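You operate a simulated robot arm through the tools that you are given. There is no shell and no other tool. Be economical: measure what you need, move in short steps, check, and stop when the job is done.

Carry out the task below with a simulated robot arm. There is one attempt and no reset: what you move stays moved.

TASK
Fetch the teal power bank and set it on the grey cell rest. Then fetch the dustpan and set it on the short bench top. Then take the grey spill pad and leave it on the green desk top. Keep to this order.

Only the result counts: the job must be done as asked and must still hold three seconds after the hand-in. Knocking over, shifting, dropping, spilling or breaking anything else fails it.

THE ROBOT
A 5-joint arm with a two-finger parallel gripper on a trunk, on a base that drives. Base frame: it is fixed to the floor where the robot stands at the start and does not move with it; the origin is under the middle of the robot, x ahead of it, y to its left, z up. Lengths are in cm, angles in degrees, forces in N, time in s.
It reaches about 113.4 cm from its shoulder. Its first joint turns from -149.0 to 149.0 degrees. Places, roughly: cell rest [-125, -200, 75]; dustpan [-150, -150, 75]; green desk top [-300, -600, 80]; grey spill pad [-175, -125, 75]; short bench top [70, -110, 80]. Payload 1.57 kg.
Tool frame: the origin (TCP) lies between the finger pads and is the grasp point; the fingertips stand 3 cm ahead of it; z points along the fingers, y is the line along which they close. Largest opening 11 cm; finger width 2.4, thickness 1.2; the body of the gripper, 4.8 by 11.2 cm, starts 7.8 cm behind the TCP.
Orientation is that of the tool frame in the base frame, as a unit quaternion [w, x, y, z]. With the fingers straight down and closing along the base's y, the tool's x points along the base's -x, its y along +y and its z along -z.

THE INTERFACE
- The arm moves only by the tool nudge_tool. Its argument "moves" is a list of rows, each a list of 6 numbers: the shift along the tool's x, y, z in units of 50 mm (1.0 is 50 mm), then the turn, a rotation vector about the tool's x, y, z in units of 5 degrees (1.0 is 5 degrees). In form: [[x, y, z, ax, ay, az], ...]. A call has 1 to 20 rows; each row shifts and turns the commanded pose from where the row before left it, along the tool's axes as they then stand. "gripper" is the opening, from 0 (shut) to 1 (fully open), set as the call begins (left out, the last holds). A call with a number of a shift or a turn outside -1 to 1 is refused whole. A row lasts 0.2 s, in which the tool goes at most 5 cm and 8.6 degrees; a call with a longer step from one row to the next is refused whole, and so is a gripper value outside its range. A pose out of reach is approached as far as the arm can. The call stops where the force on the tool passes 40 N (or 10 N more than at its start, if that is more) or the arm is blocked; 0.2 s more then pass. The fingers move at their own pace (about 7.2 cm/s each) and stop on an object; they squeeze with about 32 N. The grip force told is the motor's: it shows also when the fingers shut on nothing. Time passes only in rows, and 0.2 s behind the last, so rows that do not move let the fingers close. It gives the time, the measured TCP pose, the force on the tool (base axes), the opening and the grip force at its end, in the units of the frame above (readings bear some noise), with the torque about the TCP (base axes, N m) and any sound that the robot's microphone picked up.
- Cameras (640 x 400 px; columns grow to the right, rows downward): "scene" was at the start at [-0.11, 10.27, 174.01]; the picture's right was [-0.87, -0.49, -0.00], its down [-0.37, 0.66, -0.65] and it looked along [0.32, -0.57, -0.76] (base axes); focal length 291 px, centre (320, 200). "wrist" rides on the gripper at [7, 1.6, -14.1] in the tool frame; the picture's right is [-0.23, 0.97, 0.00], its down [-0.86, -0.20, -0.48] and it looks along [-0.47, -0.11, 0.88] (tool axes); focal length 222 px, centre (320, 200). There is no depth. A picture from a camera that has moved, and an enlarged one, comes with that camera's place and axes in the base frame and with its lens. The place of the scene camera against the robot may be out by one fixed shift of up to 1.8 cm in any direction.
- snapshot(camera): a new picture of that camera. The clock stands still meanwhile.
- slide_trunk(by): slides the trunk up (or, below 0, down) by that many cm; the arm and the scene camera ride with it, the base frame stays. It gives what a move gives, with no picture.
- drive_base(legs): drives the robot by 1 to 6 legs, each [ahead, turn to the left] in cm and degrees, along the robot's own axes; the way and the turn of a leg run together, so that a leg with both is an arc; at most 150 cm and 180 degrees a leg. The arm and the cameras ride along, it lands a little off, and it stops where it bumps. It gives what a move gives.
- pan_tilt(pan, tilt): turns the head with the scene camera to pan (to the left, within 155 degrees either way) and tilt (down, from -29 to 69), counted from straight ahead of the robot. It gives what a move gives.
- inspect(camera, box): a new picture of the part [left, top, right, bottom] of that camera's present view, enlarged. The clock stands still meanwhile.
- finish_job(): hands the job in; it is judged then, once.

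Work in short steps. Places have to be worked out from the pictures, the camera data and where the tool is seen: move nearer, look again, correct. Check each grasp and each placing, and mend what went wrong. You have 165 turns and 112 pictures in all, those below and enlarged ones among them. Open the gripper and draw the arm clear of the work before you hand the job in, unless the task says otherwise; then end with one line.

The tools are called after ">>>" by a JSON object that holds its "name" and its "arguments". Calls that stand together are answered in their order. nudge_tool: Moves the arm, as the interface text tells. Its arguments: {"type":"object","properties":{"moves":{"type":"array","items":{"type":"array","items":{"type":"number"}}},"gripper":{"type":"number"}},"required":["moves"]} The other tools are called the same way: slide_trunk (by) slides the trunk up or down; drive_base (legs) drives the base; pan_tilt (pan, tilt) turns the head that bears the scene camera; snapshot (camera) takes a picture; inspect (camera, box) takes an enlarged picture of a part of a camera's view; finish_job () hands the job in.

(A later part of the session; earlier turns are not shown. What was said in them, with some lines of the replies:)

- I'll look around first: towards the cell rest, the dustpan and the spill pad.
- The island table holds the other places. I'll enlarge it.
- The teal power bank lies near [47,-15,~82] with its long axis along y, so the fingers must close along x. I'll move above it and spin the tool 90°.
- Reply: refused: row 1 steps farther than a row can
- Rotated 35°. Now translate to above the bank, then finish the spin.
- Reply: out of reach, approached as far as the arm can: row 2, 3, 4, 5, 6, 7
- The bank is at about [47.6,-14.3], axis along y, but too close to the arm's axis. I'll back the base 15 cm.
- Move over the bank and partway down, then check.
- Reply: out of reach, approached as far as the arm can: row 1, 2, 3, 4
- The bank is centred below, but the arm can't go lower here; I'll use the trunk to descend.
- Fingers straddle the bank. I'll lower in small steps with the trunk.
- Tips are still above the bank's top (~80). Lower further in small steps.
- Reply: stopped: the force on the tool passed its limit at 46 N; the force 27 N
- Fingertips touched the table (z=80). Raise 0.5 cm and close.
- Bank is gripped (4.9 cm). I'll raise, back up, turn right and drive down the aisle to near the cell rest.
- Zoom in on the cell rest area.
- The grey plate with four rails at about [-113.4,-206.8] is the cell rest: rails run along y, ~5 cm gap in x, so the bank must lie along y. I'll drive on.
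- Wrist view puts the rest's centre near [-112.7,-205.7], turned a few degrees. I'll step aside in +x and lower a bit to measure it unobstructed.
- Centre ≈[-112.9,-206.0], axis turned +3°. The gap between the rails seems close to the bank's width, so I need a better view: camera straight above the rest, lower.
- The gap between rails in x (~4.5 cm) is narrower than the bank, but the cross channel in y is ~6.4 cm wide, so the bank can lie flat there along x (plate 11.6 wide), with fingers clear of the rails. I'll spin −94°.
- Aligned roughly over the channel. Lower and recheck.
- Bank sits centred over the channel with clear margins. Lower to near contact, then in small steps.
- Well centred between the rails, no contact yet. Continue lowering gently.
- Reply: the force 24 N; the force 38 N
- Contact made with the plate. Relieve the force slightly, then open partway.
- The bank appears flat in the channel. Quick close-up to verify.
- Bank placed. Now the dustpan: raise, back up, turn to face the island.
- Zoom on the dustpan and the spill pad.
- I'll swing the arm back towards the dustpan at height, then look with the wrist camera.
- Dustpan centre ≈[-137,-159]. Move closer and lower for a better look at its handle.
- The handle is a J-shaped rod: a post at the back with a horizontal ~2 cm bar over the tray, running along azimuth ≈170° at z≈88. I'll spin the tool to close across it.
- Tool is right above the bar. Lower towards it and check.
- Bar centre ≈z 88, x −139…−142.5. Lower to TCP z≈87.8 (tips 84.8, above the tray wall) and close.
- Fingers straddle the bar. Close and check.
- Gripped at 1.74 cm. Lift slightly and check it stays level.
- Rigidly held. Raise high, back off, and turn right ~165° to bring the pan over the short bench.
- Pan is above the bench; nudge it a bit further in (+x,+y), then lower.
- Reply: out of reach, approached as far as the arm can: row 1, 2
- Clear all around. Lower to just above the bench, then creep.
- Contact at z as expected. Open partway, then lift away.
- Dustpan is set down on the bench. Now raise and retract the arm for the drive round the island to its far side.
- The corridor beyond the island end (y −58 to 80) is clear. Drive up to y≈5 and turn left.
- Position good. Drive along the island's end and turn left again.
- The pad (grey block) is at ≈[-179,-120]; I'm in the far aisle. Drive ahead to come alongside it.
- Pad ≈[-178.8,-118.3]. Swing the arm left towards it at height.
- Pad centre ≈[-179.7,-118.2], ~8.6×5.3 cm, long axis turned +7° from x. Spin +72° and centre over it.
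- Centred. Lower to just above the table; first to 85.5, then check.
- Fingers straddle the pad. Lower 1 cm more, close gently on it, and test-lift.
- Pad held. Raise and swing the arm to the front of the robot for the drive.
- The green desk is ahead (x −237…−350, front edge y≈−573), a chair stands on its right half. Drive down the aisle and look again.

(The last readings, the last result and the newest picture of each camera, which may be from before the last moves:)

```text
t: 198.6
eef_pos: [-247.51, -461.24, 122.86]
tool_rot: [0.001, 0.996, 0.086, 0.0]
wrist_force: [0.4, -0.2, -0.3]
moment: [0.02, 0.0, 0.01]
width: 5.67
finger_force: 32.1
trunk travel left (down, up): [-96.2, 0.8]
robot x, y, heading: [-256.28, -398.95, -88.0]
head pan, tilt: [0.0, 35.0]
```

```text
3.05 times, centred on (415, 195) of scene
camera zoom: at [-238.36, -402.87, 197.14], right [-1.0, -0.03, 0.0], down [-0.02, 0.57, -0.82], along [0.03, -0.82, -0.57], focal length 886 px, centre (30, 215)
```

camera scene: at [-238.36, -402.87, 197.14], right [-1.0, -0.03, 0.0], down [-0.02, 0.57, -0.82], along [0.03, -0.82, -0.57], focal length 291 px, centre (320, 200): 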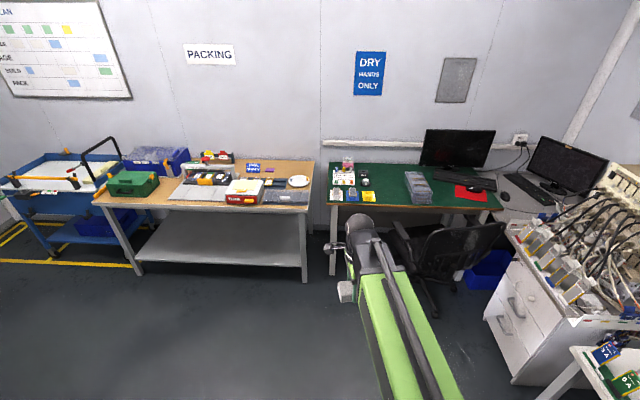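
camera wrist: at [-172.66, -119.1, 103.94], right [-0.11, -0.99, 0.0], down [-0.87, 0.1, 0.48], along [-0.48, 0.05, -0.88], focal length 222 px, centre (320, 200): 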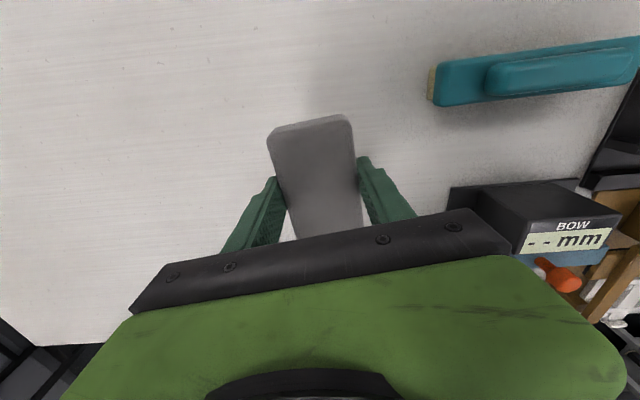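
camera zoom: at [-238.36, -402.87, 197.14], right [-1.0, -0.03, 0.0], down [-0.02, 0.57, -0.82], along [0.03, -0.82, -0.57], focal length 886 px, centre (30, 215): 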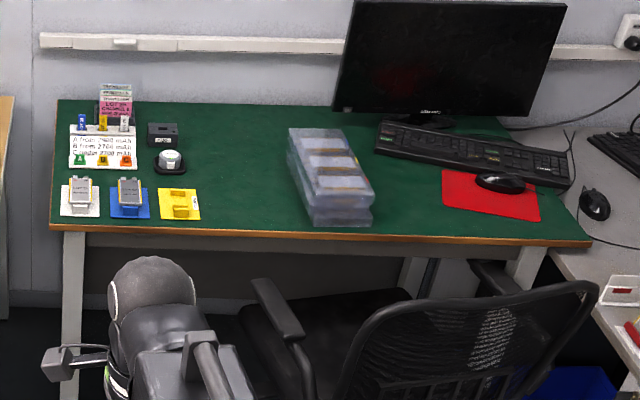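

Free green area at about [-281,-587] between the yellow tray and the clear box. I'll veer slightly left of the chair and approach in stages.

>>> {"name": "drive_base", "arguments": {"legs": [[0, 8], [85, 0]]}}

>>> {"name": "pan_tilt", "arguments": {"pan": -15, "tilt": 55}}

>>> {"name": "snapshot", "arguments": {"camera": "scene"}}

```text
t: 203.7
eef_pos: [-224.22, -543.51, 122.78]
tool_rot: [0.001, 0.988, 0.156, 0.001]
wrist_force: [0.2, 0.0, -0.4]
moment: [-0.01, -0.02, 0.0]
width: 5.66
finger_force: 32.2
trunk travel left (down, up): [-96.2, 0.8]
robot x, y, heading: [-241.58, -483.02, -79.8]
head pan, tilt: [0.0, 35.0]
```

```text
t: 204.5
eef_pos: [-224.19, -543.65, 122.79]
tool_rot: [0.0, 0.988, 0.156, 0.0]
wrist_force: [1.2, -0.6, 0.1]
moment: [-0.01, -0.01, 0.02]
width: 5.67
finger_force: 32.2
trunk travel left (down, up): [-96.2, 0.8]
robot x, y, heading: [-241.5, -483.16, -79.7]
head pan, tilt: [-15.0, 55.0]
```

```text
52 pictures are left
camera scene: at [-225.52, -482.95, 194.32], right [-1.0, 0.08, 0.0], down [0.07, 0.82, -0.57], along [-0.05, -0.57, -0.82], focal length 291 px, centre (320, 200)
```

scene: 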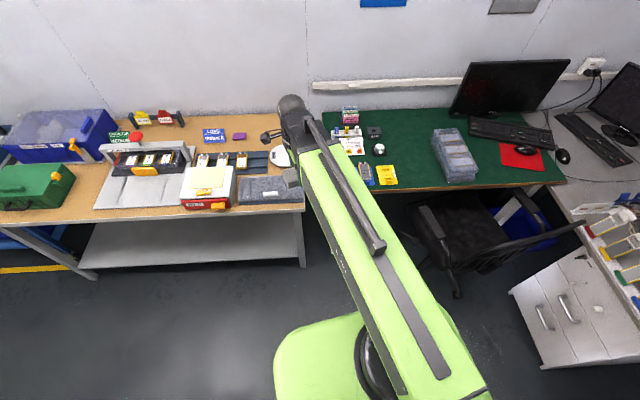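

Path is clear. Advance the last 28 cm.

>>> {"name": "drive_base", "arguments": {"legs": [[28, 0]]}}

```text
t: 206.5
eef_pos: [-219.24, -570.95, 122.76]
tool_rot: [0.0, 0.988, 0.157, 0.0]
wrist_force: [-0.1, -0.5, -0.4]
moment: [0.07, 0.01, -0.03]
width: 5.66
finger_force: 32.4
trunk travel left (down, up): [-96.2, 0.8]
robot x, y, heading: [-236.56, -510.45, -80.0]
head pan, tilt: [-15.0, 55.0]
```

Move the pad over the free spot and look.

>>> {"name": "nudge_tool", "arguments": {"moves": [[-0.93, -0.1, 0, 0, 0, 0], [-0.93, -0.1, 0, 0, 0, 0], [-0.93, -0.1, 0, 0, 0, 0], [-0.93, -0.1, 0, 0, 0, 0], [-0.93, -0.1, 0, 0, 0, 0], [-0.93, -0.1, 0, 0, 0, 0], [-0.93, -0.1, 0, 0, 0, 0], [-0.93, -0.1, 0, 0, 0, 0], [-0.93, -0.1, 0, 0, 0, 0], [-0.93, -0.1, 0, 0, 0, 0], [-0.93, -0.1, 0, 0, 0, 0], [-0.93, -0.1, 0, 0, 0, 0], [-0.93, -0.1, 0, 0, 0, 0], [-0.93, -0.1, 0, 0, 0, 0], [0, 0, 0, 0, 0, 0]]}}

>>> {"name": "slide_trunk", "arguments": {"by": -15}}

>>> {"name": "snapshot", "arguments": {"camera": "wrist"}}

>>> {"name": "snapshot", "arguments": {"camera": "scene"}}

```text
t: 209.7
eef_pos: [-283.26, -584.31, 123.0]
tool_rot: [0.001, 0.988, 0.156, 0.0]
wrist_force: [-0.4, -0.7, -0.1]
moment: [0.01, 0.02, 0.01]
width: 5.67
finger_force: 31.9
trunk travel left (down, up): [-96.2, 0.8]
robot x, y, heading: [-236.73, -510.33, -79.8]
head pan, tilt: [-15.0, 55.0]
```

```text
t: 211.4
eef_pos: [-283.38, -584.39, 107.88]
tool_rot: [0.001, 0.988, 0.156, 0.0]
wrist_force: [0.1, 0.0, 0.0]
moment: [0.02, -0.03, 0.02]
width: 5.64
finger_force: 31.7
trunk travel left (down, up): [-81.2, 15.8]
robot x, y, heading: [-236.95, -510.34, -79.8]
head pan, tilt: [-15.0, 55.0]
```

```text
51 pictures are left
camera wrist: at [-276.25, -583.9, 121.96], right [0.08, -1.0, 0.0], down [-0.87, -0.07, 0.48], along [-0.48, -0.04, -0.88], focal length 222 px, centre (320, 200)
```

wrist: 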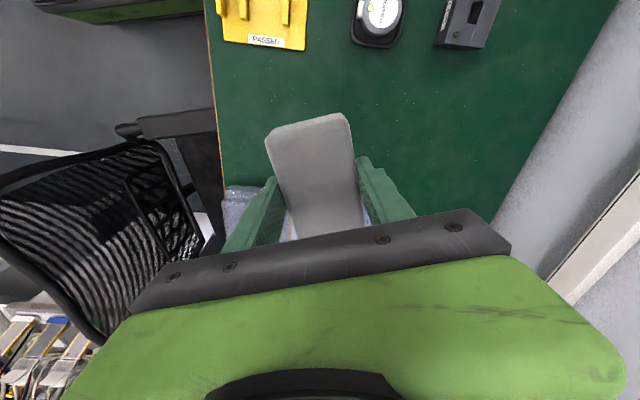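

```text
50 pictures are left
camera scene: at [-220.61, -510.31, 179.32], right [-1.0, 0.08, 0.0], down [0.07, 0.82, -0.57], along [-0.05, -0.57, -0.82], focal length 291 px, centre (320, 200)
```

scene: 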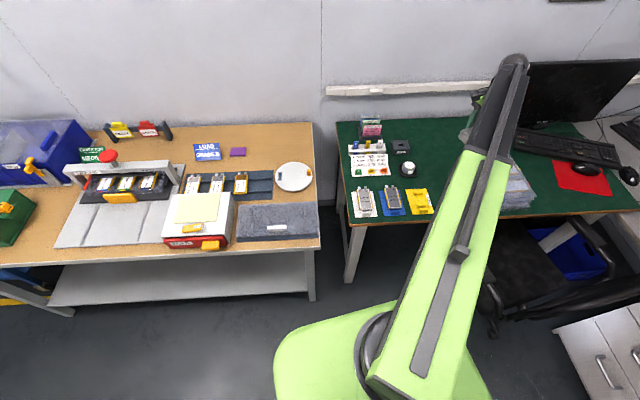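

Good clearance: box edge at x≈−294, yellow tray at ≈−272.5. Lower onto the desk.

>>> {"name": "slide_trunk", "arguments": {"by": -18}}

>>> {"name": "snapshot", "arguments": {"camera": "wrist"}}

```text
t: 213.4
eef_pos: [-283.42, -584.41, 89.8]
tool_rot: [0.001, 0.988, 0.156, 0.0]
wrist_force: [-0.2, 0.4, 0.0]
moment: [-0.01, -0.01, -0.01]
width: 5.65
finger_force: 32.0
trunk travel left (down, up): [-63.2, 33.8]
robot x, y, heading: [-236.28, -510.4, -79.7]
head pan, tilt: [-15.0, 55.0]
```

```text
49 pictures are left
camera wrist: at [-276.25, -583.9, 103.96], right [0.08, -1.0, 0.0], down [-0.87, -0.07, 0.48], along [-0.48, -0.04, -0.88], focal length 222 px, centre (320, 200)
```

wrist: 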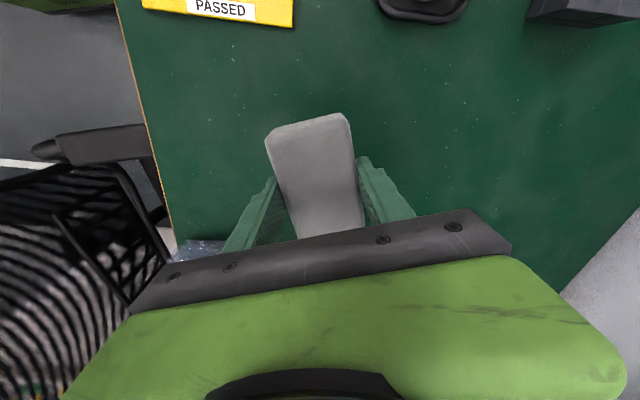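

Area beneath is clear. Creep down to contact.

>>> {"name": "slide_trunk", "arguments": {"by": -5}}

>>> {"name": "slide_trunk", "arguments": {"by": -0.7}}

>>> {"name": "slide_trunk", "arguments": {"by": -0.4}}

```text
t: 214.3
eef_pos: [-283.47, -584.32, 84.88]
tool_rot: [0.001, 0.988, 0.157, 0.001]
wrist_force: [-0.5, 0.2, 0.3]
moment: [0.01, -0.02, -0.04]
width: 5.66
finger_force: 32.0
trunk travel left (down, up): [-58.2, 38.8]
robot x, y, heading: [-236.38, -510.41, -79.9]
head pan, tilt: [-15.0, 55.0]
```

```text
t: 214.9
eef_pos: [-283.36, -584.31, 84.01]
tool_rot: [0.001, 0.988, 0.156, 0.0]
wrist_force: [-0.6, -0.4, 0.2]
moment: [-0.05, -0.03, 0.0]
width: 5.68
finger_force: 32.1
trunk travel left (down, up): [-57.5, 39.5]
robot x, y, heading: [-236.7, -510.46, -79.9]
head pan, tilt: [-15.0, 55.0]
```

```text
t: 215.4
eef_pos: [-283.36, -584.47, 83.79]
tool_rot: [0.001, 0.988, 0.157, 0.0]
wrist_force: [0.8, 0.1, -0.3]
moment: [0.01, 0.0, 0.03]
width: 5.67
finger_force: 32.4
trunk travel left (down, up): [-57.1, 39.9]
robot x, y, heading: [-236.42, -510.04, -80.0]
head pan, tilt: [-15.0, 55.0]
```

No contact yet; continue in small steps.

>>> {"name": "slide_trunk", "arguments": {"by": -0.3}}

>>> {"name": "slide_trunk", "arguments": {"by": -0.3}}

```text
t: 216.0
eef_pos: [-283.2, -584.36, 83.49]
tool_rot: [0.001, 0.988, 0.156, 0.0]
wrist_force: [-0.2, -0.9, -1.2]
moment: [0.0, 0.0, -0.02]
width: 5.66
finger_force: 32.5
trunk travel left (down, up): [-56.8, 40.2]
robot x, y, heading: [-236.29, -510.67, -79.7]
head pan, tilt: [-15.0, 55.0]
```

```text
t: 216.5
eef_pos: [-283.22, -584.45, 83.19]
tool_rot: [0.001, 0.988, 0.157, 0.0]
wrist_force: [0.5, 0.7, 1.5]
moment: [0.05, 0.0, -0.01]
width: 5.68
finger_force: 32.2
trunk travel left (down, up): [-56.5, 40.5]
robot x, y, heading: [-236.6, -510.11, -80.0]
head pan, tilt: [-15.0, 55.0]
```

>>> {"name": "slide_trunk", "arguments": {"by": -0.4}}

>>> {"name": "inspect", "arguments": {"camera": "wrist", "box": [220, 90, 440, 230]}}

```text
t: 217.0
eef_pos: [-283.38, -584.31, 82.96]
tool_rot: [0.002, 0.988, 0.155, -0.002]
wrist_force: [-5.9, -10.9, 37.2]
moment: [-0.21, 0.2, 0.0]
width: 5.66
finger_force: 32.2
trunk travel left (down, up): [-56.1, 40.9]
robot x, y, heading: [-236.76, -510.22, -79.7]
head pan, tilt: [-15.0, 55.0]
```

```text
2.86 times, centred on (330, 160) of wrist
camera zoom: at [-276.15, -583.78, 97.1], right [0.08, -1.0, 0.01], down [-0.87, -0.07, 0.48], along [-0.48, -0.05, -0.88], focal length 635 px, centre (291, 314)
```

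zoom: 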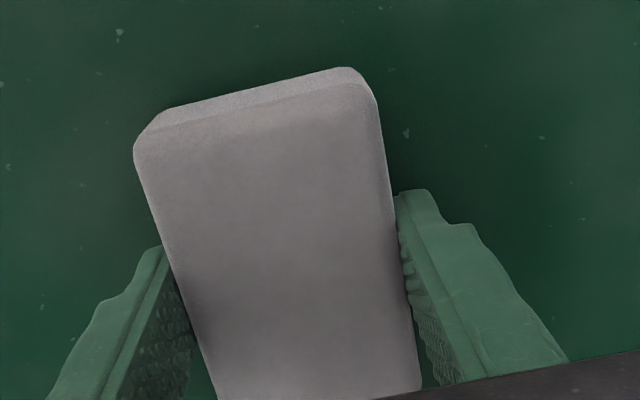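

Firm contact now. Ease up 0.2, open partway, and lift.

>>> {"name": "slide_trunk", "arguments": {"by": 0.25}}

>>> {"name": "nudge_tool", "arguments": {"moves": [[0, 0, 0, 0, 0, 0], [0, 0, 0, 0, 0, 0], [0, 0, 0, 0, 0, 0], [0, 0, 0, 0, 0, 0]], "gripper": 0.75}}

>>> {"name": "slide_trunk", "arguments": {"by": 25}}

>>> {"name": "snapshot", "arguments": {"camera": "wrist"}}

```text
t: 217.5
eef_pos: [-283.35, -584.36, 83.02]
tool_rot: [0.002, 0.988, 0.157, 0.001]
wrist_force: [0.4, -1.4, 9.2]
moment: [-0.23, 0.37, 0.05]
width: 5.65
finger_force: 32.3
trunk travel left (down, up): [-56.3, 40.7]
robot x, y, heading: [-236.51, -510.4, -79.9]
head pan, tilt: [-15.0, 55.0]
```

```text
t: 218.5
eef_pos: [-283.37, -584.32, 83.02]
tool_rot: [0.001, 0.988, 0.157, 0.0]
wrist_force: [-1.0, 0.0, -0.2]
moment: [0.01, -0.02, -0.02]
width: 8.24
finger_force: 0.0
trunk travel left (down, up): [-56.3, 40.7]
robot x, y, heading: [-236.61, -510.61, -79.8]
head pan, tilt: [-15.0, 55.0]
```

```text
t: 221.1
eef_pos: [-283.24, -584.51, 107.99]
tool_rot: [0.001, 0.988, 0.156, 0.0]
wrist_force: [0.0, -0.3, -0.2]
moment: [0.02, 0.04, 0.03]
width: 8.25
finger_force: 0.0
trunk travel left (down, up): [-81.3, 15.7]
robot x, y, heading: [-237.03, -510.87, -79.9]
head pan, tilt: [-15.0, 55.0]
```

```text
47 pictures are left
camera wrist: at [-276.25, -583.9, 122.1], right [0.08, -1.0, 0.0], down [-0.87, -0.07, 0.48], along [-0.48, -0.04, -0.88], focal length 222 px, centre (320, 200)
```

wrist: 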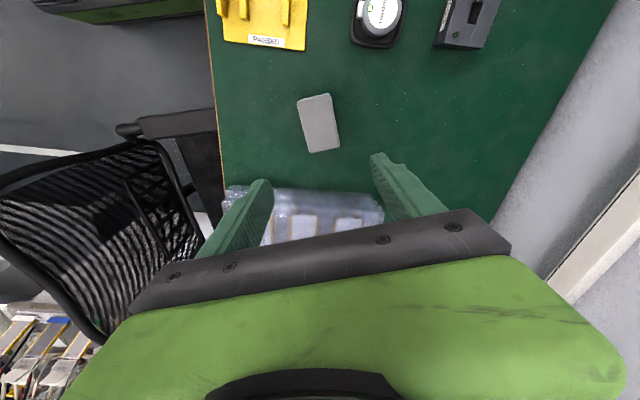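

The pad lies flat on the green desk with nothing disturbed. Draw the arm clear by raising and backing off along the way I came.

>>> {"name": "slide_trunk", "arguments": {"by": 14}}

>>> {"name": "drive_base", "arguments": {"legs": [[-40, 0]]}}

>>> {"name": "snapshot", "arguments": {"camera": "scene"}}

```text
t: 222.8
eef_pos: [-283.3, -584.5, 121.97]
tool_rot: [0.001, 0.988, 0.156, 0.0]
wrist_force: [0.1, 0.2, 0.5]
moment: [0.01, 0.05, -0.03]
width: 8.27
finger_force: 0.1
trunk travel left (down, up): [-95.3, 1.7]
robot x, y, heading: [-236.64, -510.31, -79.9]
head pan, tilt: [-15.0, 55.0]
```

```text
t: 225.3
eef_pos: [-290.53, -545.03, 122.02]
tool_rot: [0.001, 0.988, 0.155, 0.0]
wrist_force: [-0.8, 1.0, 0.6]
moment: [-0.04, 0.01, 0.01]
width: 8.27
finger_force: 0.1
trunk travel left (down, up): [-95.3, 1.7]
robot x, y, heading: [-243.55, -471.46, -79.8]
head pan, tilt: [-15.0, 55.0]
```

```text
46 pictures are left
camera scene: at [-227.66, -471.13, 193.47], right [-1.0, 0.09, 0.0], down [0.07, 0.82, -0.57], along [-0.05, -0.57, -0.82], focal length 291 px, centre (320, 200)
```

scene: 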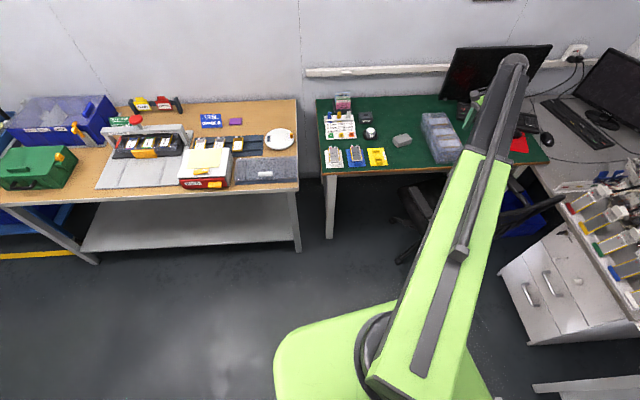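

All three objects are placed and the arm is clear of the work; hand in.

>>> {"name": "finish_job", "arguments": {}}

```text
The job is handed in.
```

I placed all three objects in the order asked and handed the job in: the teal power bank is on the grey cell rest, the dustpan on the short bench top and the grey spill pad on the green desk top. The power bank lies flat on the plate, across the channel between the rails, because the gap between them was too narrow for it.
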